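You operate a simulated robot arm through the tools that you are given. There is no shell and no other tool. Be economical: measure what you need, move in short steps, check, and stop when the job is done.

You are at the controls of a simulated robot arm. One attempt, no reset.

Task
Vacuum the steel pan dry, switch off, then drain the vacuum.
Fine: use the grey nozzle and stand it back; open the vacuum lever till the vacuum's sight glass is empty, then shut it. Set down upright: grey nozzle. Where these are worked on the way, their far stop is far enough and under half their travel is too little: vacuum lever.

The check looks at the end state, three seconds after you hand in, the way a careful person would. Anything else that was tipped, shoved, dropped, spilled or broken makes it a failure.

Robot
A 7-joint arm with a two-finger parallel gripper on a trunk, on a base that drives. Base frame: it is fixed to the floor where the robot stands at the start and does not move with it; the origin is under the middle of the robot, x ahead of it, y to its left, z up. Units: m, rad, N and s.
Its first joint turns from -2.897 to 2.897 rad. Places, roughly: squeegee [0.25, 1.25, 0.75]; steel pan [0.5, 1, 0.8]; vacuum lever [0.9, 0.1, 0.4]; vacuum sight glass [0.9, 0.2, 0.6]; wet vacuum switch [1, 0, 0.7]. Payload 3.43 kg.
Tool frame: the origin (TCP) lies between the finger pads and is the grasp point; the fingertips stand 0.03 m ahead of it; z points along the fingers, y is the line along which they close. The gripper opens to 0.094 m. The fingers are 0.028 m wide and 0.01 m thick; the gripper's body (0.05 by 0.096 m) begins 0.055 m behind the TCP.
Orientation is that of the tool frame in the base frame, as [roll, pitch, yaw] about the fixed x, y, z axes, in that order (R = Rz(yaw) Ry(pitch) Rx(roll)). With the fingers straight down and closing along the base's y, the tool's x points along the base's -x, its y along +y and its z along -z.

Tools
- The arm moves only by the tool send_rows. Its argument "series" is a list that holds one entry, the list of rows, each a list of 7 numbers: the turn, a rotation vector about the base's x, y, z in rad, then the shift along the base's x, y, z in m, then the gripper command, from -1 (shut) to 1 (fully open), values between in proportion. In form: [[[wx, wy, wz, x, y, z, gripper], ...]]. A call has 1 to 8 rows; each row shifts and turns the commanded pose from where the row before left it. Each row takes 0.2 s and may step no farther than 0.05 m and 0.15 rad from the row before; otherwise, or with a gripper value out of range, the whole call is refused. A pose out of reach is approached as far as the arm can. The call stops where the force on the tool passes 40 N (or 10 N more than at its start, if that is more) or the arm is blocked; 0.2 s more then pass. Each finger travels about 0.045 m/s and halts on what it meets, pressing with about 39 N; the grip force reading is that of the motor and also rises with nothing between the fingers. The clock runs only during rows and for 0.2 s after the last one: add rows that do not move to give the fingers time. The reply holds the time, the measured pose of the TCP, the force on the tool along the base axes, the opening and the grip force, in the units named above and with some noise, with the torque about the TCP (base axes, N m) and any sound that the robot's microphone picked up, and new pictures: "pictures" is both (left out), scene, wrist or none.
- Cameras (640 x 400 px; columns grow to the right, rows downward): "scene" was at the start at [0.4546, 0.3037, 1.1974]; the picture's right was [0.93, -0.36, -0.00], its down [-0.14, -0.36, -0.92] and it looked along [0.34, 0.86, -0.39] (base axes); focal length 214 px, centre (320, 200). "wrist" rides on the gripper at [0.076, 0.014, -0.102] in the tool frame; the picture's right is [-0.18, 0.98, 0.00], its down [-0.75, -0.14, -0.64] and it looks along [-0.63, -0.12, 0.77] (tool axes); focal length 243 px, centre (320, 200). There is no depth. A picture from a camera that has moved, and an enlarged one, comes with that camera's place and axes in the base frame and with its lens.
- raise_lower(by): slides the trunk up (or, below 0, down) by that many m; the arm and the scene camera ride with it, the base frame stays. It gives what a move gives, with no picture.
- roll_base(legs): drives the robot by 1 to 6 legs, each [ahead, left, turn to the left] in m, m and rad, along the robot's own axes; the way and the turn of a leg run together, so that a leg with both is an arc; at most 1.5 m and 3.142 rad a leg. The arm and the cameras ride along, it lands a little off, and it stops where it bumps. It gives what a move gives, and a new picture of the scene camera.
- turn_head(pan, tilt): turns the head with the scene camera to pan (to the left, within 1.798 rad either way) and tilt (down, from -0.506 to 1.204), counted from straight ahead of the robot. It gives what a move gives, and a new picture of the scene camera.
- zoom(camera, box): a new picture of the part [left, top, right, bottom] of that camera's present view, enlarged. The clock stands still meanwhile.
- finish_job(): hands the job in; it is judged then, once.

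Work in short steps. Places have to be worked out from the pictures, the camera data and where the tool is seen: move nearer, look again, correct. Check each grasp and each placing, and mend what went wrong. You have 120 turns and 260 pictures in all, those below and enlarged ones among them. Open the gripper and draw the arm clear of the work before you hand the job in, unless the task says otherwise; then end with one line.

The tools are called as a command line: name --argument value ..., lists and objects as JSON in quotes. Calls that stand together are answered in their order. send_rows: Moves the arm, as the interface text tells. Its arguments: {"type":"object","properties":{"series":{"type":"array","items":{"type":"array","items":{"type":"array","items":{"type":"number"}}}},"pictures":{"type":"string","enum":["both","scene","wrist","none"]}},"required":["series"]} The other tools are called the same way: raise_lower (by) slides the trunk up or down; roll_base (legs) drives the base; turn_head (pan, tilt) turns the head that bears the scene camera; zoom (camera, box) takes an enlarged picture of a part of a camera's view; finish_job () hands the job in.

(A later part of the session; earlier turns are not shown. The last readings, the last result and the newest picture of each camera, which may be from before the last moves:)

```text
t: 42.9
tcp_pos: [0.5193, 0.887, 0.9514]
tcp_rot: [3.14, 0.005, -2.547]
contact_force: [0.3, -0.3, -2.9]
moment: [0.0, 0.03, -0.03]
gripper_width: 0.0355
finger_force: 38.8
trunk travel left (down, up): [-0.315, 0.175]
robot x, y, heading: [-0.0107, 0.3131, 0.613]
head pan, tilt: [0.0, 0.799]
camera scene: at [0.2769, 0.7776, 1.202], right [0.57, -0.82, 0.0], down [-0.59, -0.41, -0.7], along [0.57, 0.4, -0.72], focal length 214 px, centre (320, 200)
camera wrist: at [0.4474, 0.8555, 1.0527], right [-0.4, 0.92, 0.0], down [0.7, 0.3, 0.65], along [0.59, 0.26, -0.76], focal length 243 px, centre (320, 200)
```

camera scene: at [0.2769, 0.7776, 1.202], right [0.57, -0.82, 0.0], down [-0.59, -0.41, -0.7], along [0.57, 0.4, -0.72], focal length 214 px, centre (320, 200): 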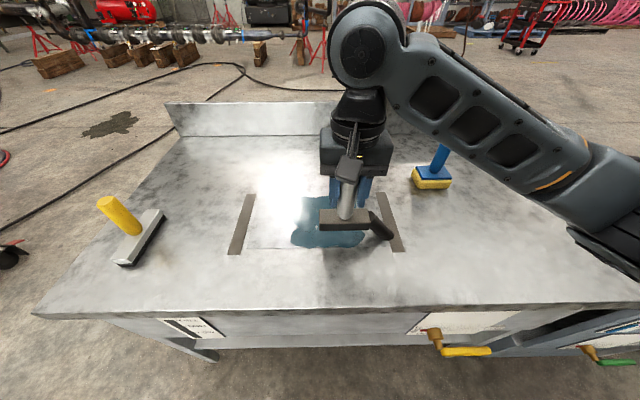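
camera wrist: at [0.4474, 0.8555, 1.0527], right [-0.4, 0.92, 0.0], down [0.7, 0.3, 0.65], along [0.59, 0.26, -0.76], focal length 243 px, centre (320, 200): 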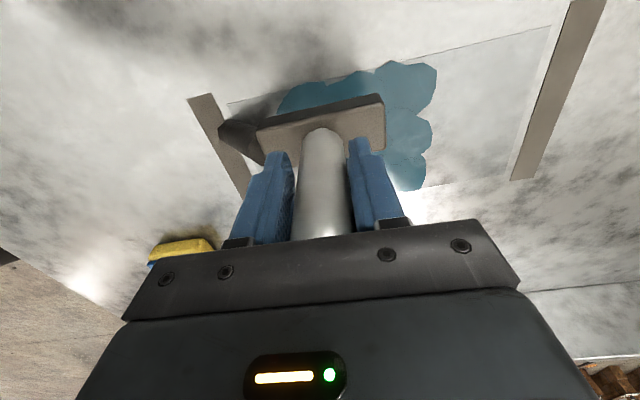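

Nozzle is over the front-right of the puddle. Lower to just above bench contact.

send_rows --series '[[[0, 0, 0, 0, 0, -0.03, -1], [0, 0, 0, 0, 0, -0.018, -1], [0, 0, 0, 0, 0, -0.004, -1], [0, 0, 0, 0, 0, 0, -1]]]'

```text
t: 43.9
tcp_pos: [0.5177, 0.8863, 0.9008]
tcp_rot: [-3.142, 0.006, -2.546]
contact_force: [0.3, -0.1, -2.7]
moment: [-0.02, 0.05, -0.02]
gripper_width: 0.0354
finger_force: 39.3
trunk travel left (down, up): [-0.315, 0.175]
robot x, y, heading: [-0.0114, 0.3116, 0.614]
head pan, tilt: [0.0, 0.799]
camera scene: at [0.2762, 0.7784, 1.2019], right [0.57, -0.82, 0.0], down [-0.59, -0.41, -0.7], along [0.57, 0.4, -0.72], focal length 214 px, centre (320, 200)
camera wrist: at [0.4448, 0.8561, 1.001], right [-0.4, 0.92, 0.0], down [0.7, 0.3, 0.65], along [0.59, 0.26, -0.76], focal length 243 px, centre (320, 200)
```

scene: 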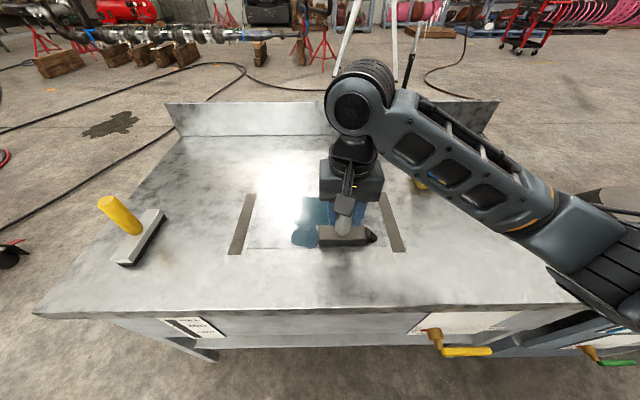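
wrist: 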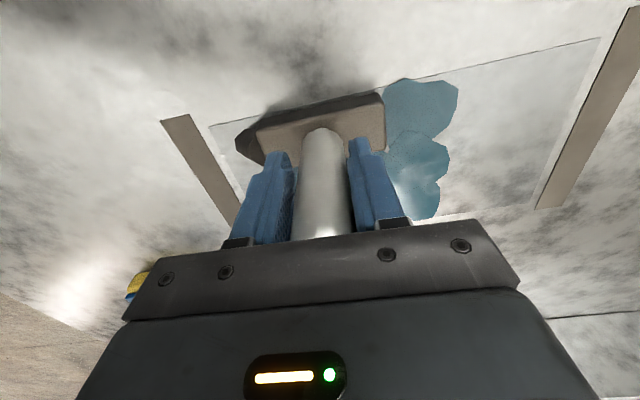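

No contact yet, water under the nozzle is vanishing. I lower 2 mm and sweep back across the puddle slowly.

send_rows --series '[[[0, 0, 0, 0, 0, -0.002, -1], [0, 0, 0, 0.0165, 0.0113, 0, -1], [0, 0, 0, 0.0165, 0.0113, 0, -1], [0, 0, 0, 0.0165, 0.0113, 0, -1], [0, 0, 0, 0.0165, 0.0113, 0, -1], [0, 0, 0, 0.0165, 0.0113, 0, -1], [0, 0, 0, 0.0165, 0.0113, 0, -1], [0, 0, 0, 0, 0, 0, -1]]]'

```text
t: 45.7
tcp_pos: [0.6175, 0.9568, 0.899]
tcp_rot: [-3.141, 0.005, -2.547]
contact_force: [0.1, 0.6, -2.1]
moment: [0.01, 0.0, 0.0]
gripper_width: 0.0354
finger_force: 38.8
trunk travel left (down, up): [-0.315, 0.175]
robot x, y, heading: [-0.0069, 0.3136, 0.611]
head pan, tilt: [0.0, 0.799]
camera scene: at [0.2762, 0.7783, 1.2019], right [0.57, -0.82, 0.0], down [-0.59, -0.41, -0.7], along [0.57, 0.4, -0.72], focal length 214 px, centre (320, 200)
camera wrist: at [0.5448, 0.9255, 0.9999], right [-0.4, 0.92, 0.0], down [0.7, 0.3, 0.65], along [0.59, 0.26, -0.76], focal length 243 px, centre (320, 200)
```

scene: 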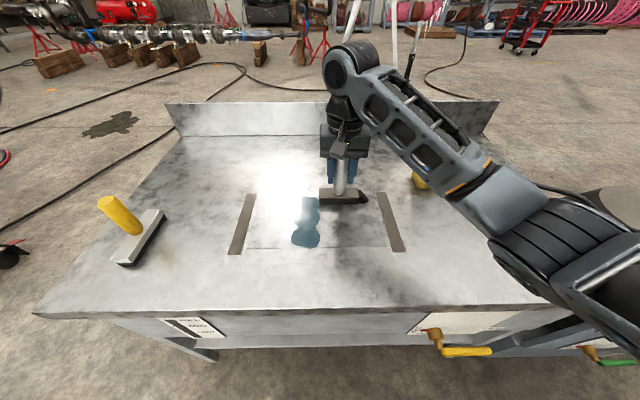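
wrist: 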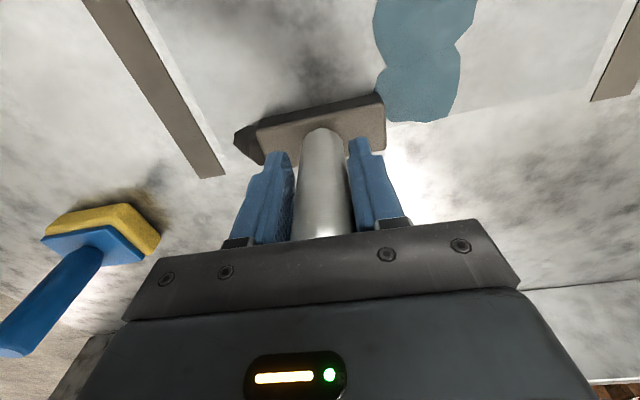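

Works well: two columns are dry. I shift left 7 cm and sweep back toward the front.

send_rows --series '[[[0, 0, 0, -0.02, 0.0288, 0, -1], [0, 0, 0, -0.02, 0.0288, 0, -1], [0, 0, 0, -0.0165, -0.0113, 0, -1], [0, 0, 0, -0.0165, -0.0113, 0, -1], [0, 0, 0, -0.0165, -0.0113, 0, -1], [0, 0, 0, -0.0165, -0.0113, 0, -1], [0, 0, 0, -0.0165, -0.0113, 0, -1], [0, 0, 0, -0.0165, -0.0113, 0, -1]]]'

```text
t: 47.5
tcp_pos: [0.4782, 0.9462, 0.9011]
tcp_rot: [-3.141, 0.006, -2.547]
contact_force: [0.2, -0.2, -2.8]
moment: [-0.02, 0.01, -0.03]
gripper_width: 0.0356
finger_force: 39.3
trunk travel left (down, up): [-0.315, 0.175]
robot x, y, heading: [-0.0113, 0.3084, 0.611]
head pan, tilt: [0.0, 0.799]
camera scene: at [0.2762, 0.7784, 1.2019], right [0.57, -0.82, 0.0], down [-0.59, -0.41, -0.7], along [0.57, 0.4, -0.72], focal length 214 px, centre (320, 200)
camera wrist: at [0.4054, 0.9147, 1.0011], right [-0.4, 0.92, 0.0], down [0.7, 0.3, 0.65], along [0.59, 0.26, -0.76], focal length 243 px, centre (320, 200)
```

scene: 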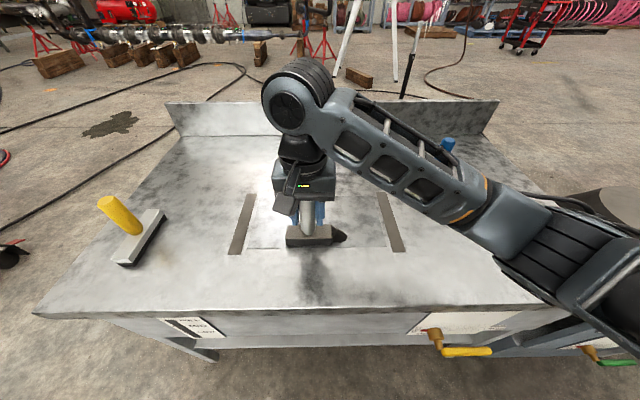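
wrist: 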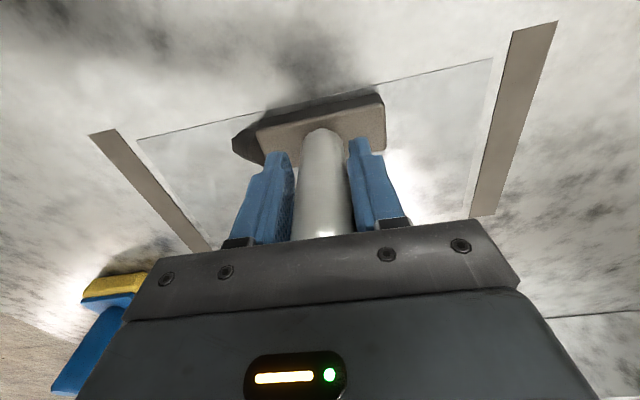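

Looks dry. I wait a moment, lift 5 cm and head back right.

send_rows --series '[[[0, 0, 0, 0, 0, 0, -1], [0, 0, 0, 0, 0, 0.03, -1], [0, 0, 0, 0, 0, 0.022, -1], [0, 0, 0, 0.0285, -0.0405, 0, -1], [0, 0, 0, 0.0285, -0.0405, 0, -1], [0, 0, 0, 0.0285, -0.0405, 0, -1], [0, 0, 0, 0.0285, -0.0405, 0, -1], [0, 0, 0, 0.0285, -0.0405, 0, -1]]]' --pictures "none"

send_rows --series '[[[0, 0, 0, 0.0285, -0.0405, 0, -1], [0, 0, 0, 0.0285, -0.0405, 0, -1], [0, 0, 0, 0.0285, -0.0405, 0, -1], [0, 0, 0, 0.0285, -0.0405, 0, -1]]]'

zoom --camera "scene" --box '[210, 170, 430, 270]'

```text
t: 49.3
tcp_pos: [0.6201, 0.7425, 0.9521]
tcp_rot: [3.139, 0.004, -2.544]
contact_force: [0.1, 0.2, -2.4]
moment: [-0.02, -0.01, 0.05]
gripper_width: 0.0355
finger_force: 38.8
trunk travel left (down, up): [-0.315, 0.175]
robot x, y, heading: [-0.0114, 0.3075, 0.617]
head pan, tilt: [0.0, 0.799]
```

```text
t: 50.3
tcp_pos: [0.736, 0.582, 0.9532]
tcp_rot: [3.141, 0.006, -2.545]
contact_force: [-0.3, -0.6, -3.1]
moment: [0.0, -0.01, 0.01]
gripper_width: 0.0358
finger_force: 39.0
trunk travel left (down, up): [-0.315, 0.175]
robot x, y, heading: [-0.0085, 0.3091, 0.615]
head pan, tilt: [0.0, 0.799]
camera scene: at [0.2759, 0.7788, 1.2018], right [0.58, -0.82, 0.0], down [-0.59, -0.41, -0.7], along [0.57, 0.4, -0.72], focal length 214 px, centre (320, 200)
camera wrist: at [0.6629, 0.5507, 1.0536], right [-0.4, 0.92, 0.0], down [0.7, 0.3, 0.65], along [0.59, 0.26, -0.76], focal length 243 px, centre (320, 200)
```

scene: 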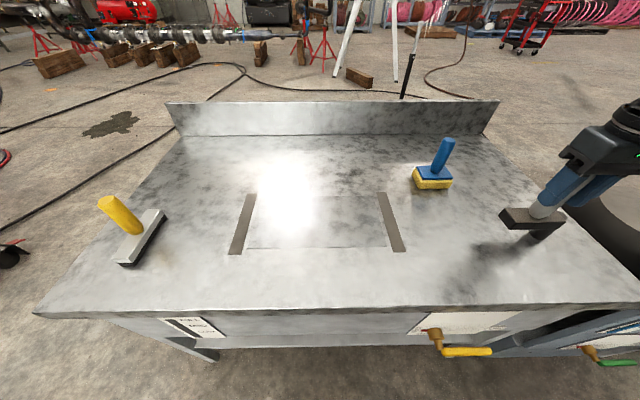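
wrist: 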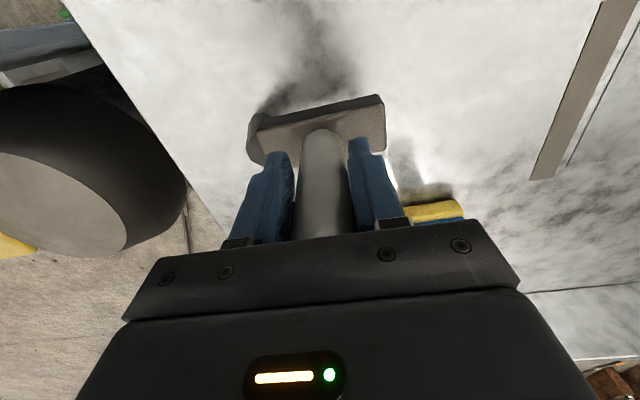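

```text
2.91 times, centred on (320, 220) of scene
camera zoom: at [0.2759, 0.7788, 1.2018], right [0.58, -0.82, 0.0], down [-0.59, -0.41, -0.7], along [0.57, 0.4, -0.72], focal length 624 px, centre (320, 142)
```

zoom: 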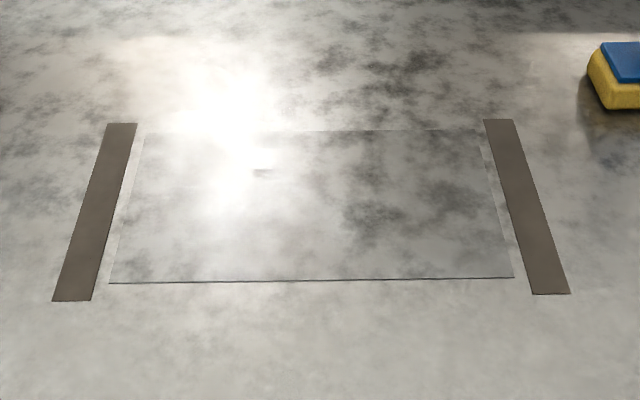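

Nearly all dry; I check a small dark smudge under the glare.

zoom --camera "scene" --box '[280, 214, 320, 244]'

turn_head --pan 0.3 --tilt 0.8

zoom --camera "scene" --box '[280, 170, 480, 290]'

```text
13.33 times, centred on (300, 229) of scene
camera zoom: at [0.2759, 0.7788, 1.2018], right [0.58, -0.82, 0.0], down [-0.59, -0.41, -0.7], along [0.57, 0.4, -0.72], focal length 2860 px, centre (587, -187)
```

zoom: 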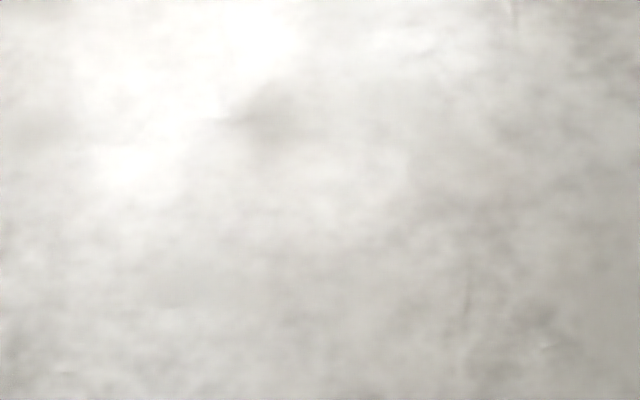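

```text
t: 51.1
tcp_pos: [0.7349, 0.5812, 0.9531]
tcp_rot: [3.142, 0.005, -2.548]
contact_force: [0.0, -0.6, -3.2]
moment: [0.0, 0.02, -0.01]
gripper_width: 0.0356
finger_force: 39.5
trunk travel left (down, up): [-0.315, 0.175]
robot x, y, heading: [-0.0202, 0.3096, 0.617]
head pan, tilt: [0.3, 0.799]
camera scene: at [0.2597, 0.7956, 1.2019], right [0.79, -0.61, 0.0], down [-0.44, -0.57, -0.7], along [0.43, 0.55, -0.72], focal length 214 px, centre (320, 200)
```

scene: 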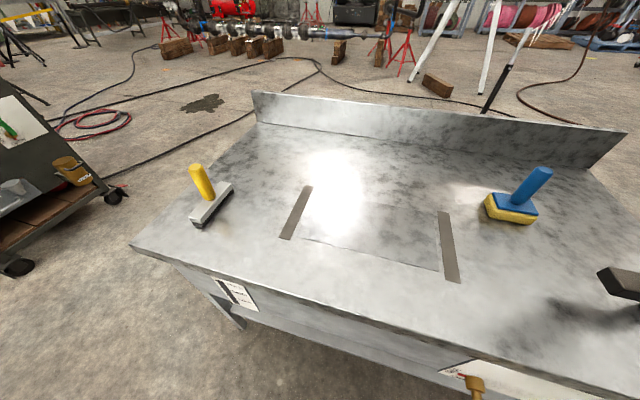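

```text
3.20 times, centred on (380, 230) of scene
camera zoom: at [0.2597, 0.7956, 1.2019], right [0.79, -0.61, 0.0], down [-0.44, -0.57, -0.7], along [0.43, 0.55, -0.72], focal length 686 px, centre (128, 104)
```

zoom: 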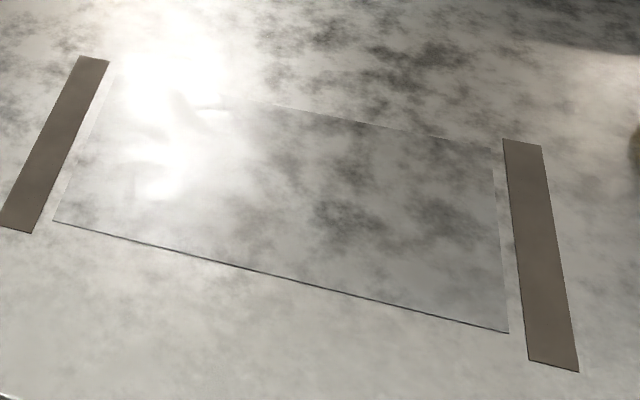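

The pan looks dry; the bench front has a gauge too, so I check it.

zoom --camera "scene" --box '[200, 270, 270, 320]'

send_rows --series '[[[0, 0, 0, 0.02, -0.026, 0, -1], [0, 0, 0, 0.0205, -0.026, 0, -1], [0, 0, 0, 0, 0, -0.03, -1], [0, 0, 0, 0, 0, -0.018, -1], [0, 0, 0, 0, 0, -0.004, -1], [0, 0, 0, 0, 0, 0, -1]]]' --pictures "wrist"

```text
8.00 times, centred on (235, 295) of scene
camera zoom: at [0.2597, 0.7956, 1.2019], right [0.79, -0.61, 0.0], down [-0.44, -0.57, -0.7], along [0.43, 0.55, -0.72], focal length 1716 px, centre (1000, -560)
```

zoom: 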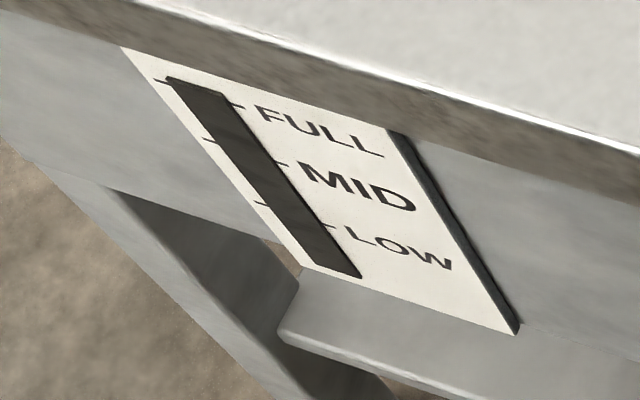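

```text
t: 52.5
tcp_pos: [0.7754, 0.5291, 0.8998]
tcp_rot: [3.141, 0.006, -2.545]
contact_force: [-0.5, 0.2, -2.6]
moment: [-0.03, 0.02, 0.01]
gripper_width: 0.0358
finger_force: 39.0
trunk travel left (down, up): [-0.315, 0.175]
robot x, y, heading: [-0.0107, 0.3103, 0.615]
head pan, tilt: [0.3, 0.799]
camera wrist: at [0.7026, 0.4973, 0.9997], right [-0.4, 0.92, 0.0], down [0.7, 0.3, 0.65], along [0.59, 0.26, -0.76], focal length 243 px, centre (320, 200)
```

wrist: 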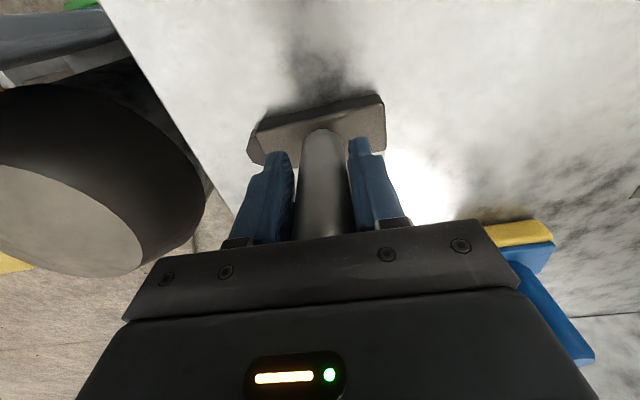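

The pan gauge is empty. The nozzle is back over its original spot, about 2 mm up; lower until contact.

send_rows --series '[[[0, 0, 0, 0, 0, -0.0015, -1], [0, 0, 0, 0, 0, -0.0015, -1], [0, 0, 0, 0, 0, -0.001, -1]]]' --pictures "none"

```text
t: 53.3
tcp_pos: [0.7755, 0.5284, 0.8979]
tcp_rot: [3.142, 0.008, -2.547]
contact_force: [-2.1, -2.1, 24.8]
moment: [0.31, 0.72, -0.04]
gripper_width: 0.0354
finger_force: 39.0
trunk travel left (down, up): [-0.315, 0.175]
robot x, y, heading: [-0.011, 0.3103, 0.613]
head pan, tilt: [0.3, 0.799]
```

Contact at 0.898, seated on the bench. Ease off 1 mm and open.

send_rows --series '[[[0, 0, 0, 0, 0, 0.001, -1], [0, 0, 0, 0, 0, 0, -0.1], [0, 0, 0, 0, 0, 0, 0.4], [0, 0, 0, 0, 0, 0, 1], [0, 0, 0, 0, 0, 0, 1], [0, 0, 0, 0, 0, 0, 1], [0, 0, 0, 0, 0, 0, 1]]]' --pictures "wrist"

```text
t: 54.9
tcp_pos: [0.7747, 0.5301, 0.8955]
tcp_rot: [3.141, 0.006, -2.548]
contact_force: [0.7, 0.5, 0.7]
moment: [0.01, 0.0, -0.03]
gripper_width: 0.0942
finger_force: 0.1
trunk travel left (down, up): [-0.315, 0.175]
robot x, y, heading: [-0.0092, 0.3113, 0.608]
head pan, tilt: [0.3, 0.799]
camera wrist: at [0.702, 0.4981, 0.9966], right [-0.4, 0.92, 0.0], down [0.7, 0.3, 0.65], along [0.59, 0.26, -0.76], focal length 243 px, centre (320, 200)
```

wrist: 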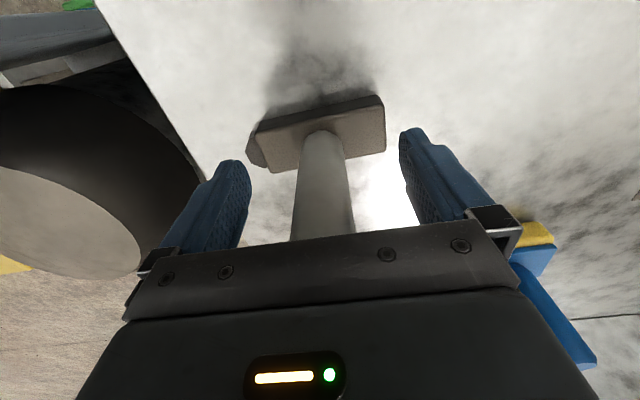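

Nozzle stands free. Rise straight up, then drive back and right to the vacuum.

send_rows --series '[[[0, 0, 0, 0, 0, 0.045, 1], [0, 0, 0, 0, 0, 0.045, 1], [0, 0, 0, 0, 0, 0.045, 1], [0, 0, 0, 0, 0, 0.045, 1], [0, 0, 0, 0, 0, 0.045, 1]]]' --pictures "wrist"

roll_base --legs '[[-0.36, 0, 0], [0, -0.67, 0]]'

```text
t: 56.1
tcp_pos: [0.7736, 0.5322, 1.1236]
tcp_rot: [-3.14, 0.006, -2.546]
contact_force: [0.6, -0.3, 0.4]
moment: [-0.05, 0.03, 0.03]
gripper_width: 0.0939
finger_force: 0.0
trunk travel left (down, up): [-0.315, 0.175]
robot x, y, heading: [-0.0081, 0.3107, 0.611]
head pan, tilt: [0.3, 0.799]
camera wrist: at [0.7012, 0.5, 1.2232], right [-0.4, 0.92, 0.0], down [0.7, 0.3, 0.65], along [0.59, 0.26, -0.76], focal length 243 px, centre (320, 200)
```

wrist: 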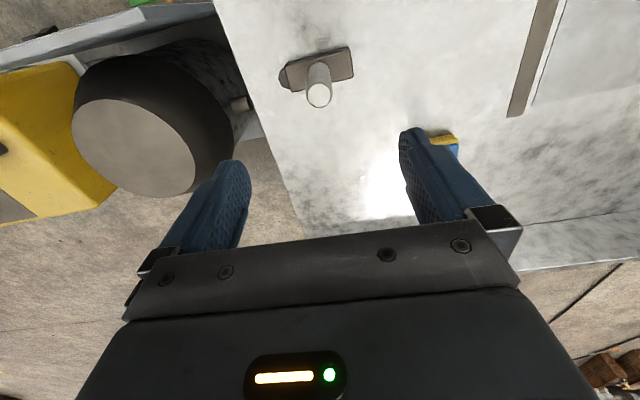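

```text
t: 61.8
tcp_pos: [0.8674, -0.2477, 1.1221]
tcp_rot: [-3.14, 0.005, -2.565]
contact_force: [-0.3, 0.0, 0.3]
moment: [0.01, 0.01, -0.01]
gripper_width: 0.0943
finger_force: 0.1
trunk travel left (down, up): [-0.315, 0.175]
robot x, y, heading: [0.081, -0.4536, 0.598]
head pan, tilt: [0.3, 0.799]
camera scene: at [0.3583, 0.0261, 1.202], right [0.78, -0.63, 0.0], down [-0.45, -0.56, -0.7], along [0.44, 0.54, -0.72], focal length 214 px, centre (320, 200)
```

scene: 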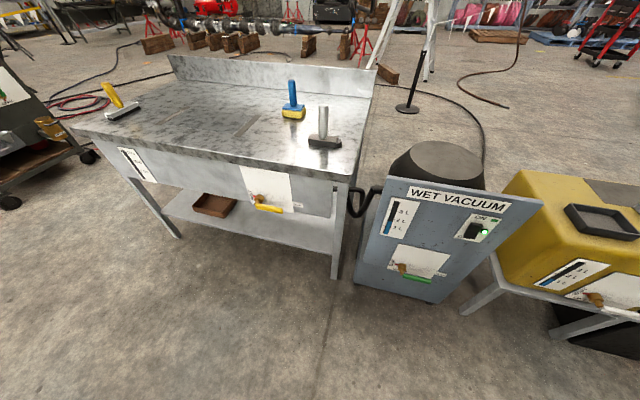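

Nozzle stands upright in place. Now rotate the tool horizontal again, fingers shut, while moving left to line up with the switch.

send_rows --series '[[[0.0817, -0.1174, 0, -0.012, 0.0175, 0, -1], [0.0817, -0.1174, 0, -0.012, 0.0175, 0, -1], [0.0817, -0.1174, 0, -0.012, 0.0175, 0, -1], [0.0817, -0.1174, 0, -0.012, 0.0175, 0, -1], [0.0817, -0.1174, 0, -0.012, 0.0175, 0, -1], [0.0817, -0.1174, 0, -0.012, 0.0175, 0, -1], [0.0817, -0.1174, 0, -0.012, 0.0175, 0, -1], [0.0817, -0.1174, 0, -0.012, 0.0175, 0, -1]]]' --pictures "none"

send_rows --series '[[[0.0817, -0.1174, 0, 0, 0, -0.04, -1], [0.0817, -0.1174, 0, 0, 0, -0.04, -1], [0.0817, -0.1174, 0, 0, 0, -0.04, -1], [0, 0, 0, 0, 0, -0.03, -1]]]' --pictures "none"

raise_lower --by -0.31

turn_head --pan -0.25 --tilt 0.5

```text
t: 63.5
tcp_pos: [0.7747, -0.109, 1.1238]
tcp_rot: [3.07, 1.154, -2.612]
contact_force: [0.4, -0.2, -0.2]
moment: [0.01, 0.0, 0.03]
gripper_width: 0.0
finger_force: 33.3
trunk travel left (down, up): [-0.315, 0.175]
robot x, y, heading: [0.0779, -0.4529, 0.594]
head pan, tilt: [0.3, 0.799]
```

```text
t: 64.5
tcp_pos: [0.7756, -0.1072, 0.9694]
tcp_rot: [1.294, 1.54, 1.901]
contact_force: [0.0, 0.6, 0.3]
moment: [0.01, 0.06, 0.0]
gripper_width: 0.0
finger_force: 32.5
out of reach, approached as far as the arm can: row 1
trunk travel left (down, up): [-0.315, 0.175]
robot x, y, heading: [0.0774, -0.4505, 0.594]
head pan, tilt: [0.3, 0.799]
```

```text
t: 67.6
tcp_pos: [0.7745, -0.1074, 0.6607]
tcp_rot: [1.306, 1.539, 1.914]
contact_force: [-0.2, 0.4, 0.4]
moment: [-0.02, 0.01, 0.0]
gripper_width: 0.0
finger_force: 32.8
trunk travel left (down, up): [-0.005, 0.485]
robot x, y, heading: [0.0796, -0.4532, 0.595]
head pan, tilt: [0.3, 0.799]
```

```text
t: 68.6
tcp_pos: [0.7757, -0.1075, 0.6602]
tcp_rot: [1.306, 1.539, 1.912]
contact_force: [0.1, -0.5, 0.6]
moment: [0.02, -0.03, -0.05]
gripper_width: 0.0
finger_force: 33.0
trunk travel left (down, up): [-0.005, 0.485]
robot x, y, heading: [0.0816, -0.4523, 0.59]
head pan, tilt: [-0.25, 0.499]
camera scene: at [0.3933, -0.0059, 0.9179], right [0.34, -0.94, 0.0], down [-0.45, -0.16, -0.88], along [0.83, 0.3, -0.48], focal length 214 px, centre (320, 200)
```

scene: 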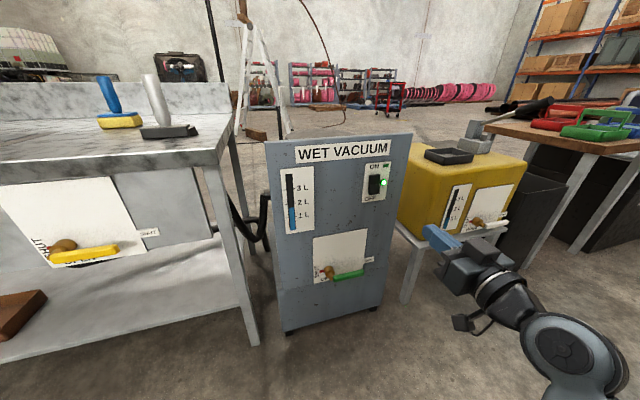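

The tool points straight at the switch, about 0.2 m ahead. Drive forward 0.12 m, then look.

roll_base --legs '[[0.12, 0, 0]]'

zoom --camera "scene" --box '[280, 140, 460, 280]'

```text
t: 69.8
tcp_pos: [0.8737, -0.0393, 0.6603]
tcp_rot: [1.306, 1.538, 1.915]
contact_force: [0.1, 0.1, -0.3]
moment: [-0.02, 0.01, 0.0]
gripper_width: 0.0
finger_force: 33.1
trunk travel left (down, up): [-0.005, 0.485]
robot x, y, heading: [0.1789, -0.3828, 0.596]
head pan, tilt: [-0.25, 0.499]
camera scene: at [0.4908, 0.0606, 0.9179], right [0.34, -0.94, 0.0], down [-0.45, -0.16, -0.88], along [0.83, 0.3, -0.48], focal length 214 px, centre (320, 200)
```

scene: 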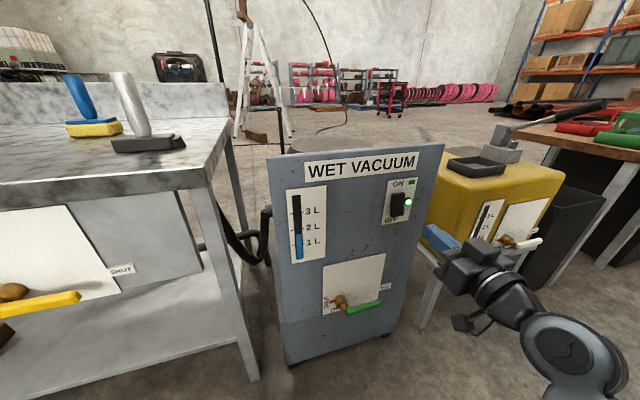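

```text
2.86 times, centred on (370, 210) of scene
camera zoom: at [0.4908, 0.0606, 0.9179], right [0.34, -0.94, 0.0], down [-0.45, -0.16, -0.88], along [0.83, 0.3, -0.48], focal length 613 px, centre (177, 171)
```

zoom: 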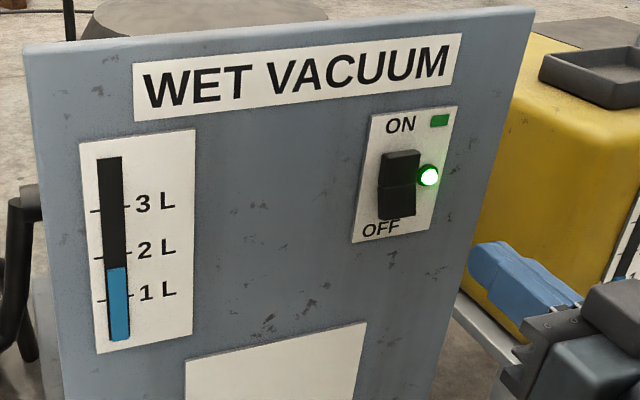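

Advance the arm and press the lower half at z≈0.653.

send_rows --series '[[[0, 0, 0, 0.023, 0.0185, -0.004, -1], [0, 0, 0, 0.0205, 0.015, -0.004, -1], [0, 0, 0, 0.0082, 0.0057, 0, -1], [0, 0, 0, 0.0082, 0.0057, 0, -1], [0, 0, 0, 0.0082, 0.0057, 0, -1], [0, 0, 0, 0.0082, 0.0057, 0, -1]]]' --pictures "none"

zoom --camera "scene" --box '[320, 140, 460, 240]'

```text
t: 71.2
tcp_pos: [0.9442, 0.014, 0.6518]
tcp_rot: [1.342, 1.54, 1.948]
contact_force: [-6.4, -3.3, -0.2]
moment: [0.03, -0.12, 0.01]
gripper_width: 0.0
finger_force: 33.0
trunk travel left (down, up): [-0.005, 0.485]
robot x, y, heading: [0.1789, -0.3879, 0.59]
head pan, tilt: [-0.25, 0.499]
stopped in row 6: the force on the tool passed its limit at 114 N (the readings are from after the stop); the commanded pose is now the measured one
```

```text
4.00 times, centred on (390, 190) of scene
camera zoom: at [0.4906, 0.0604, 0.918], right [0.34, -0.94, 0.0], down [-0.45, -0.16, -0.88], along [0.83, 0.3, -0.48], focal length 858 px, centre (40, 240)
```

zoom: 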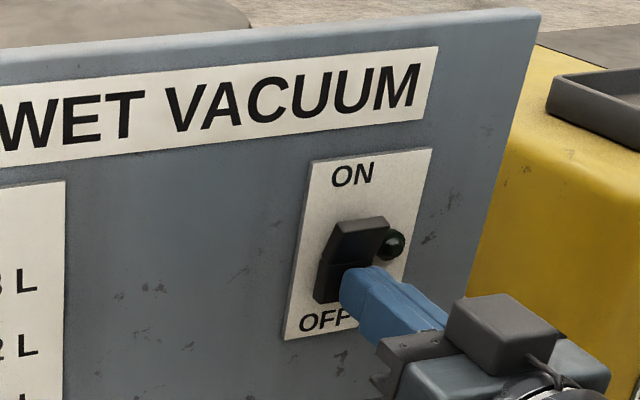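

Switched OFF. Now back the base off 0.12 m and lower the arm towards the lever (handle about from (0.86,0.116,0.377) to (0.923,0.032,0.369)).

roll_base --legs '[[-0.13, 0, 0]]'

send_rows --series '[[[0, 0, 0, 0, 0, -0.04, -1], [0, 0, 0, 0, 0, -0.04, -1], [0, 0, 0, 0, 0, -0.04, -1], [0, 0, 0, 0, 0, -0.04, -1], [0, 0, 0, 0, 0, -0.04, -1], [0, 0, 0, 0, 0, -0.04, -1], [0, 0, 0, 0, 0, -0.04, -1], [0, 0, 0, 0, 0, -0.03, -1]]]' --pictures "scene"

```text
t: 72.5
tcp_pos: [0.8357, -0.0599, 0.6514]
tcp_rot: [1.337, 1.54, 1.949]
contact_force: [0.7, 0.4, 0.4]
moment: [0.0, 0.0, 0.0]
gripper_width: 0.0
finger_force: 33.3
trunk travel left (down, up): [-0.005, 0.485]
robot x, y, heading: [0.069, -0.4598, 0.597]
head pan, tilt: [-0.25, 0.499]
camera scene: at [0.3828, -0.0121, 0.9179], right [0.34, -0.94, 0.0], down [-0.45, -0.16, -0.88], along [0.83, 0.3, -0.48], focal length 214 px, centre (320, 200)
```

scene: 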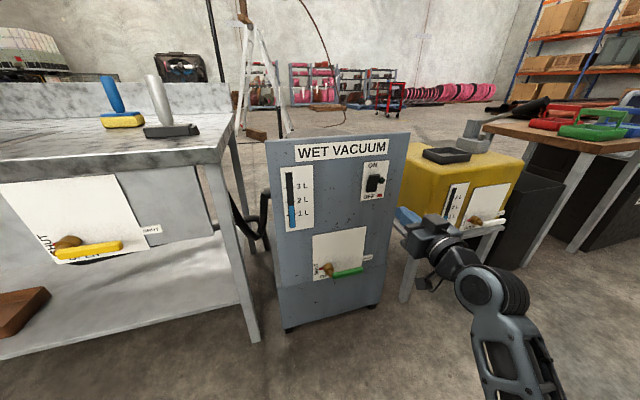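

```text
t: 74.3
tcp_pos: [0.8347, -0.0603, 0.3428]
tcp_rot: [1.339, 1.539, 1.95]
contact_force: [-0.3, 0.3, 0.0]
moment: [-0.02, 0.02, -0.01]
gripper_width: 0.0
finger_force: 32.8
trunk travel left (down, up): [-0.005, 0.485]
robot x, y, heading: [0.0692, -0.4635, 0.599]
head pan, tilt: [-0.25, 0.499]
camera scene: at [0.3828, -0.0122, 0.918], right [0.34, -0.94, 0.0], down [-0.45, -0.16, -0.88], along [0.83, 0.3, -0.48], focal length 214 px, centre (320, 200)
```

scene: 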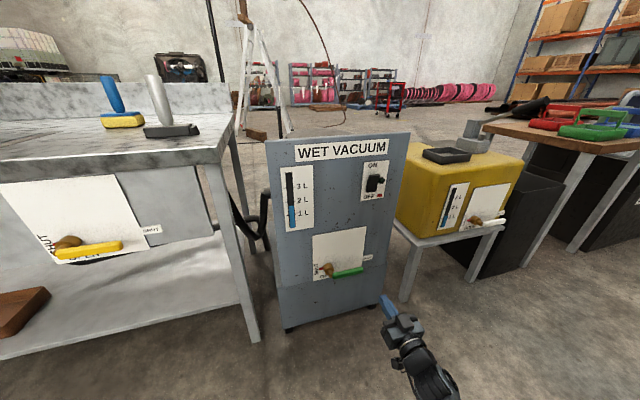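

Arm is low enough. Turn the head for a closer look at lever and fingertip.

turn_head --pan -0.2 --tilt 0.85

zoom --camera "scene" --box '[280, 130, 440, 250]'

```text
t: 75.1
tcp_pos: [0.8352, -0.0603, 0.3435]
tcp_rot: [1.341, 1.539, 1.95]
contact_force: [0.1, -0.1, -0.6]
moment: [0.0, -0.01, 0.01]
gripper_width: 0.0
finger_force: 33.4
trunk travel left (down, up): [-0.005, 0.485]
robot x, y, heading: [0.0683, -0.46, 0.598]
head pan, tilt: [-0.201, 0.85]
camera scene: at [0.3694, -0.0129, 0.888], right [0.39, -0.92, 0.0], down [-0.69, -0.29, -0.66], along [0.61, 0.25, -0.75], focal length 214 px, centre (320, 200)
```

scene: 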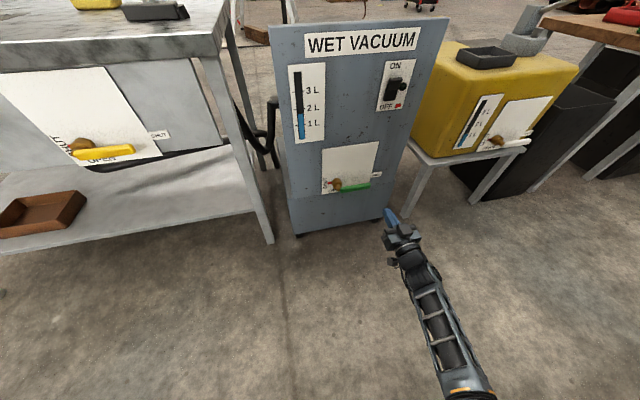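

```text
3.33 times, centred on (360, 190) of scene
camera zoom: at [0.3694, -0.0129, 0.888], right [0.39, -0.92, 0.0], down [-0.69, -0.29, -0.66], along [0.61, 0.25, -0.75], focal length 715 px, centre (187, 233)
```

zoom: 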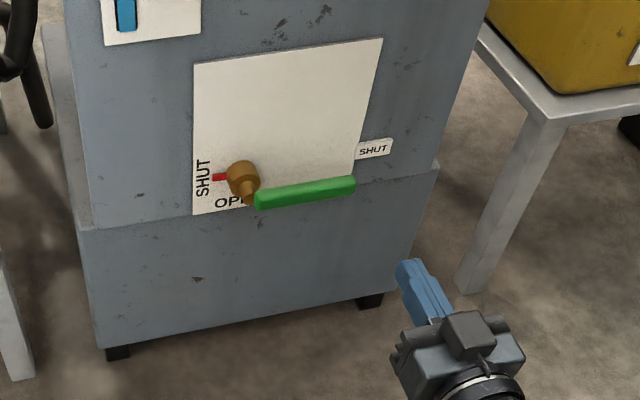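

Prediction matches. Shift left under the handle's outer half, slightly lower, then drive ahead 0.11 m to get the fingers beneath the handle.

send_rows --series '[[[0, 0, 0, -0.016, 0.0235, -0.004, -1], [0, 0, 0, -0.016, 0.0235, -0.004, -1]]]' --pictures "none"

roll_base --legs '[[0.11, 0, 0]]'

zoom --camera "scene" --box '[260, 120, 420, 240]'

```text
t: 75.7
tcp_pos: [0.8056, -0.0138, 0.3333]
tcp_rot: [1.354, 1.539, 1.963]
contact_force: [-0.7, -0.6, 0.3]
moment: [0.0, 0.01, -0.04]
gripper_width: 0.0
finger_force: 32.6
trunk travel left (down, up): [-0.005, 0.485]
robot x, y, heading: [0.0654, -0.4622, 0.593]
head pan, tilt: [-0.201, 0.85]
```

```text
t: 76.9
tcp_pos: [0.8947, 0.0487, 0.3325]
tcp_rot: [1.34, 1.54, 1.95]
contact_force: [1.2, -0.1, 0.3]
moment: [-0.02, 0.03, -0.01]
gripper_width: 0.0001
finger_force: 33.5
trunk travel left (down, up): [-0.005, 0.485]
robot x, y, heading: [0.1619, -0.3981, 0.597]
head pan, tilt: [-0.201, 0.85]
camera scene: at [0.46, 0.048, 0.8879], right [0.38, -0.92, 0.0], down [-0.69, -0.29, -0.66], along [0.61, 0.25, -0.75], focal length 214 px, centre (320, 200)
```

scene: 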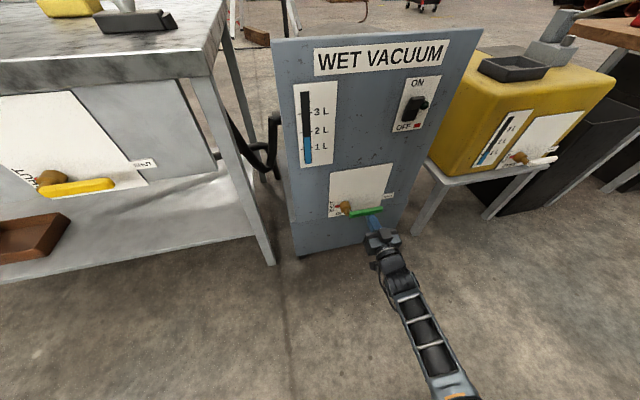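

```text
3.33 times, centred on (340, 180) of scene
camera zoom: at [0.46, 0.048, 0.8879], right [0.38, -0.92, 0.0], down [-0.69, -0.29, -0.66], along [0.61, 0.25, -0.75], focal length 715 px, centre (253, 267)
```

zoom: 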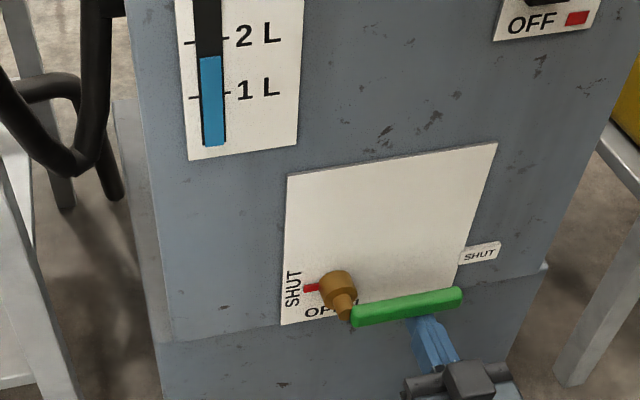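

Fingertips are beneath the handle. Lift slowly and watch whether the lever moves.

send_rows --series '[[[0, 0, 0, 0, 0, 0.01, -1], [0, 0, 0, 0, 0, 0.01, -1], [0, 0, 0, 0, 0, 0.01, -1], [0, 0, 0, -0.001, 0.0015, 0.01, -1], [0, 0, 0, -0.001, 0.002, 0.01, -1]]]' --pictures "none"

zoom --camera "scene" --box '[260, 120, 420, 240]'

```text
t: 78.1
tcp_pos: [0.8947, 0.0504, 0.3827]
tcp_rot: [1.343, 1.539, 1.952]
contact_force: [-0.1, -0.5, -0.9]
moment: [0.0, 0.0, -0.01]
gripper_width: 0.0
finger_force: 32.6
trunk travel left (down, up): [-0.005, 0.485]
robot x, y, heading: [0.1618, -0.4026, 0.594]
head pan, tilt: [-0.201, 0.85]
```

```text
3.33 times, centred on (340, 180) of scene
camera zoom: at [0.46, 0.048, 0.8879], right [0.38, -0.92, 0.0], down [-0.69, -0.29, -0.66], along [0.61, 0.25, -0.75], focal length 715 px, centre (253, 267)
```

zoom: 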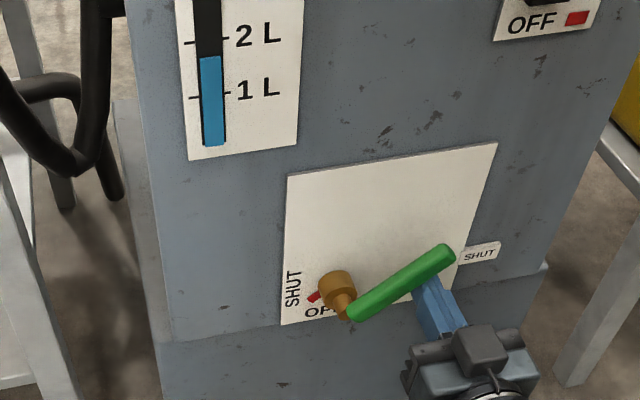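

The lever rises and the red pointer turns toward OPEN. Continue along the arc.

send_rows --series '[[[0, 0, 0, -0.0038, 0.0055, 0.0144, -1], [0, 0, 0, -0.0038, 0.0055, 0.0144, -1], [0, 0, 0, -0.0051, 0.0074, 0.0114, -1], [0, 0, 0, -0.0051, 0.0074, 0.0114, -1], [0, 0, 0, -0.0089, 0.013, 0.0088, -1], [0, 0, 0, -0.0089, 0.013, 0.0088, -1]]]' --pictures "none"

zoom --camera "scene" --box '[260, 120, 420, 240]'

```text
t: 79.6
tcp_pos: [0.8645, 0.0932, 0.4456]
tcp_rot: [1.646, 1.542, 2.229]
contact_force: [2.8, -3.3, -2.7]
moment: [-0.06, -0.03, -0.05]
gripper_width: 0.0
finger_force: 33.6
trunk travel left (down, up): [-0.005, 0.485]
robot x, y, heading: [0.1623, -0.3985, 0.59]
head pan, tilt: [-0.201, 0.85]
stopped in row 6: the force on the tool passed its limit at 44 N (the readings are from after the stop); the commanded pose is now the measured one
```

```text
3.33 times, centred on (340, 180) of scene
camera zoom: at [0.4608, 0.0475, 0.888], right [0.38, -0.92, 0.0], down [-0.69, -0.29, -0.66], along [0.61, 0.25, -0.75], focal length 715 px, centre (253, 267)
```

zoom: 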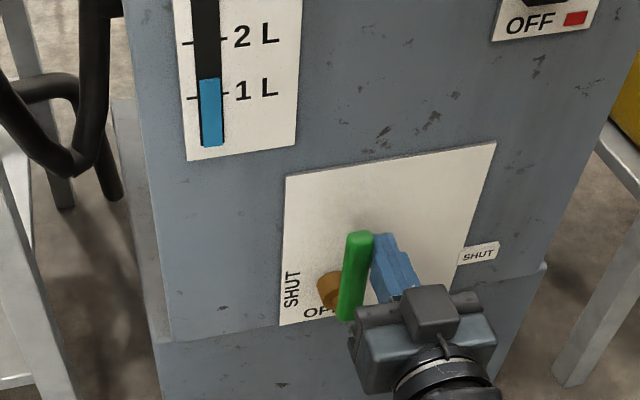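

The lever stands vertical at its far stop and the sight glass is falling. I wait in place.

send_rows --series '[[[0, 0, 0, 0, 0, 0, -1], [0, 0, 0, 0, 0, 0, -1], [0, 0, 0, 0, 0, 0, -1], [0, 0, 0, 0, 0, 0, -1], [0, 0, 0, 0, 0, 0, -1], [0, 0, 0, 0, 0, 0, -1], [0, 0, 0, 0, 0, 0, -1], [0, 0, 0, 0, 0, 0, -1]]]' --pictures "none"

send_rows --series '[[[0, 0, 0, 0, 0, 0, -1], [0, 0, 0, 0, 0, 0, -1], [0, 0, 0, 0, 0, 0, -1], [0, 0, 0, 0, 0, 0, -1], [0, 0, 0, 0, 0, 0, -1], [0, 0, 0, 0, 0, 0, -1], [0, 0, 0, 0, 0, 0, -1], [0, 0, 0, 0, 0, 0, -1]]]' --pictures "none"

zoom --camera "scene" --box '[260, 80, 420, 240]'

```text
t: 81.4
tcp_pos: [0.8646, 0.0938, 0.4459]
tcp_rot: [1.611, 1.541, 2.193]
contact_force: [6.4, -11.4, -1.8]
moment: [-0.18, -0.1, -0.06]
gripper_width: 0.0
finger_force: 33.1
trunk travel left (down, up): [-0.005, 0.485]
robot x, y, heading: [0.1643, -0.3977, 0.594]
head pan, tilt: [-0.201, 0.85]
```

```text
t: 83.2
tcp_pos: [0.8647, 0.093, 0.4474]
tcp_rot: [1.603, 1.542, 2.192]
contact_force: [8.7, -14.4, 0.2]
moment: [-0.15, -0.12, -0.16]
gripper_width: 0.0001
finger_force: 33.0
trunk travel left (down, up): [-0.005, 0.485]
robot x, y, heading: [0.161, -0.398, 0.592]
head pan, tilt: [-0.201, 0.85]
```

```text
2.50 times, centred on (340, 160) of scene
camera zoom: at [0.4608, 0.0474, 0.888], right [0.38, -0.92, 0.0], down [-0.69, -0.29, -0.66], along [0.61, 0.25, -0.75], focal length 536 px, centre (270, 300)
```

zoom: 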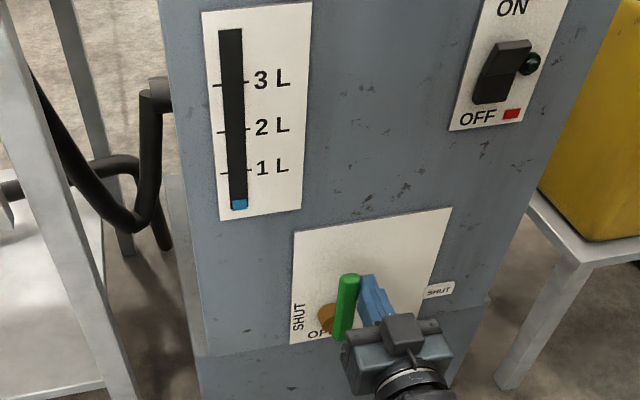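

Nearly empty. I back the fingers out of the way and swing to the left of the handle meanwhile.

send_rows --series '[[[0, 0, 0, 0.006, -0.0082, 0, -1], [0, 0, 0, 0, 0, 0, -1]]]' --pictures "none"

roll_base --legs '[[-0.1, 0, 0]]'

zoom --camera "scene" --box '[260, 80, 420, 240]'

```text
t: 83.8
tcp_pos: [0.8697, 0.0867, 0.4469]
tcp_rot: [1.591, 1.542, 2.178]
contact_force: [0.0, -0.2, 0.0]
moment: [-0.01, 0.0, -0.05]
gripper_width: 0.0
finger_force: 33.0
trunk travel left (down, up): [-0.005, 0.485]
robot x, y, heading: [0.1604, -0.3976, 0.597]
head pan, tilt: [-0.201, 0.85]
```

```text
t: 84.9
tcp_pos: [0.7881, 0.0331, 0.4468]
tcp_rot: [1.579, 1.54, 2.167]
contact_force: [-0.2, 1.1, -0.8]
moment: [0.0, -0.01, 0.03]
gripper_width: 0.0001
finger_force: 33.4
trunk travel left (down, up): [-0.005, 0.485]
robot x, y, heading: [0.0774, -0.4499, 0.599]
head pan, tilt: [-0.201, 0.85]
camera scene: at [0.3791, -0.0065, 0.8879], right [0.39, -0.92, 0.0], down [-0.69, -0.29, -0.66], along [0.61, 0.25, -0.75], focal length 214 px, centre (320, 200)
```

scene: 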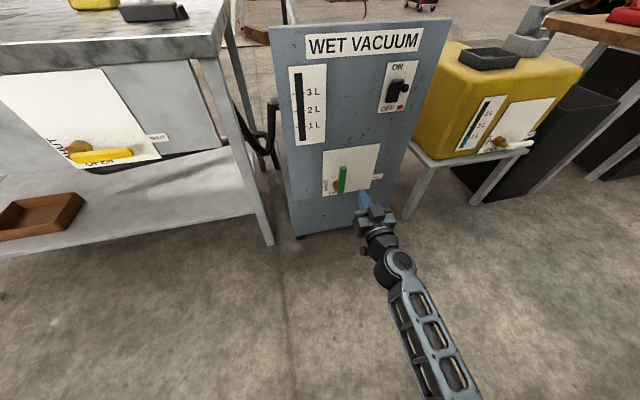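

```text
2.50 times, centred on (340, 160) of scene
camera zoom: at [0.3791, -0.0065, 0.8879], right [0.39, -0.92, 0.0], down [-0.69, -0.29, -0.66], along [0.61, 0.25, -0.75], focal length 536 px, centre (270, 300)
```

zoom: 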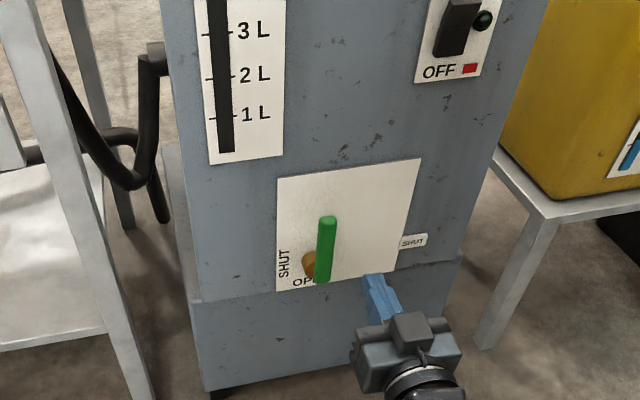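

Sight glass empty. Move left past the handle and forward beside it.

send_rows --series '[[[0, 0, 0, -0.0227, 0.033, 0, -1], [0, 0, 0, -0.0227, 0.033, 0, -1]]]' --pictures "none"

roll_base --legs '[[0.1, 0, 0]]'

zoom --camera "scene" --box '[260, 80, 420, 240]'

```text
t: 85.5
tcp_pos: [0.7415, 0.0992, 0.4462]
tcp_rot: [1.562, 1.541, 2.149]
contact_force: [0.8, 0.2, -0.2]
moment: [0.03, -0.01, -0.02]
gripper_width: 0.0
finger_force: 33.0
trunk travel left (down, up): [-0.005, 0.485]
robot x, y, heading: [0.0791, -0.4508, 0.59]
head pan, tilt: [-0.201, 0.85]
```

```text
t: 86.7
tcp_pos: [0.8276, 0.1539, 0.4446]
tcp_rot: [1.579, 1.54, 2.165]
contact_force: [-0.1, 0.2, 0.0]
moment: [-0.03, 0.04, -0.01]
gripper_width: 0.0
finger_force: 33.3
trunk travel left (down, up): [-0.005, 0.485]
robot x, y, heading: [0.1639, -0.3956, 0.589]
head pan, tilt: [-0.201, 0.85]
camera scene: at [0.4638, 0.0507, 0.8879], right [0.39, -0.92, 0.0], down [-0.69, -0.29, -0.66], along [0.61, 0.25, -0.75], focal length 214 px, centre (320, 200)
```

scene: 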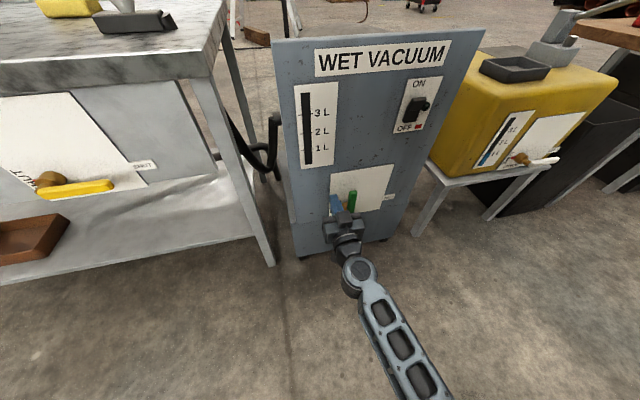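

```text
2.50 times, centred on (340, 160) of scene
camera zoom: at [0.4638, 0.0507, 0.8879], right [0.39, -0.92, 0.0], down [-0.69, -0.29, -0.66], along [0.61, 0.25, -0.75], focal length 536 px, centre (270, 300)
```

zoom: 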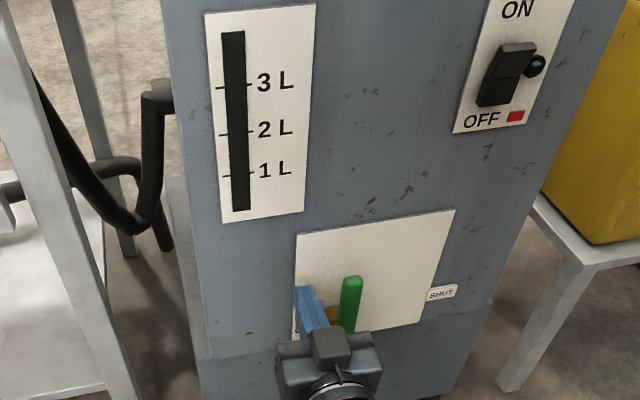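

Fingers are left of the handle. Sweep right then down along the arc to shut it.

send_rows --series '[[[0, 0, 0, 0.0147, -0.0214, 0.002, -1], [0, 0, 0, 0.0096, -0.014, 0.001, -1], [0, 0, 0, 0.0096, -0.014, 0.001, -1], [0, 0, 0, 0.0147, -0.0214, -0.0085, -1], [0, 0, 0, 0.0072, -0.0105, -0.0112, -1], [0, 0, 0, 0.0072, -0.0105, -0.0112, -1], [0, 0, 0, 0.0068, -0.0099, -0.022, -1], [0, 0, 0, 0.001, -0.0016, -0.01, -1]]]' --pictures "none"

zoom --camera "scene" --box '[260, 120, 420, 240]'

```text
t: 88.2
tcp_pos: [0.914, 0.0163, 0.4185]
tcp_rot: [1.014, 1.542, 1.511]
contact_force: [-1.7, -5.8, 2.1]
moment: [-0.04, 0.02, -0.01]
gripper_width: 0.0
finger_force: 33.0
trunk travel left (down, up): [-0.005, 0.485]
robot x, y, heading: [0.1632, -0.3981, 0.598]
head pan, tilt: [-0.201, 0.85]
stopped in row 7: the force on the tool passed its limit at 62 N (the readings are from after the stop); the commanded pose is now the measured one
```

```text
3.33 times, centred on (340, 180) of scene
camera zoom: at [0.4642, 0.0501, 0.8879], right [0.38, -0.92, 0.0], down [-0.69, -0.29, -0.66], along [0.61, 0.25, -0.75], focal length 715 px, centre (253, 267)
```

zoom: 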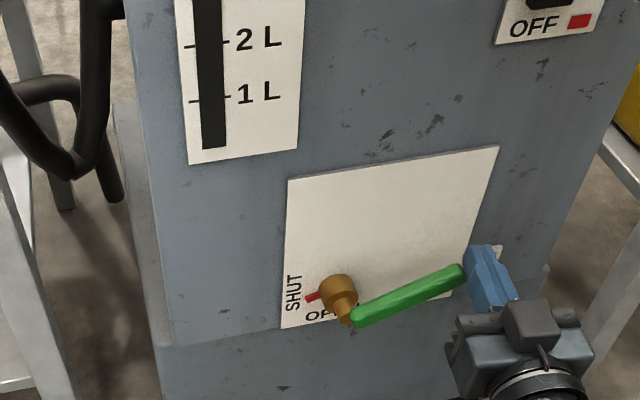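

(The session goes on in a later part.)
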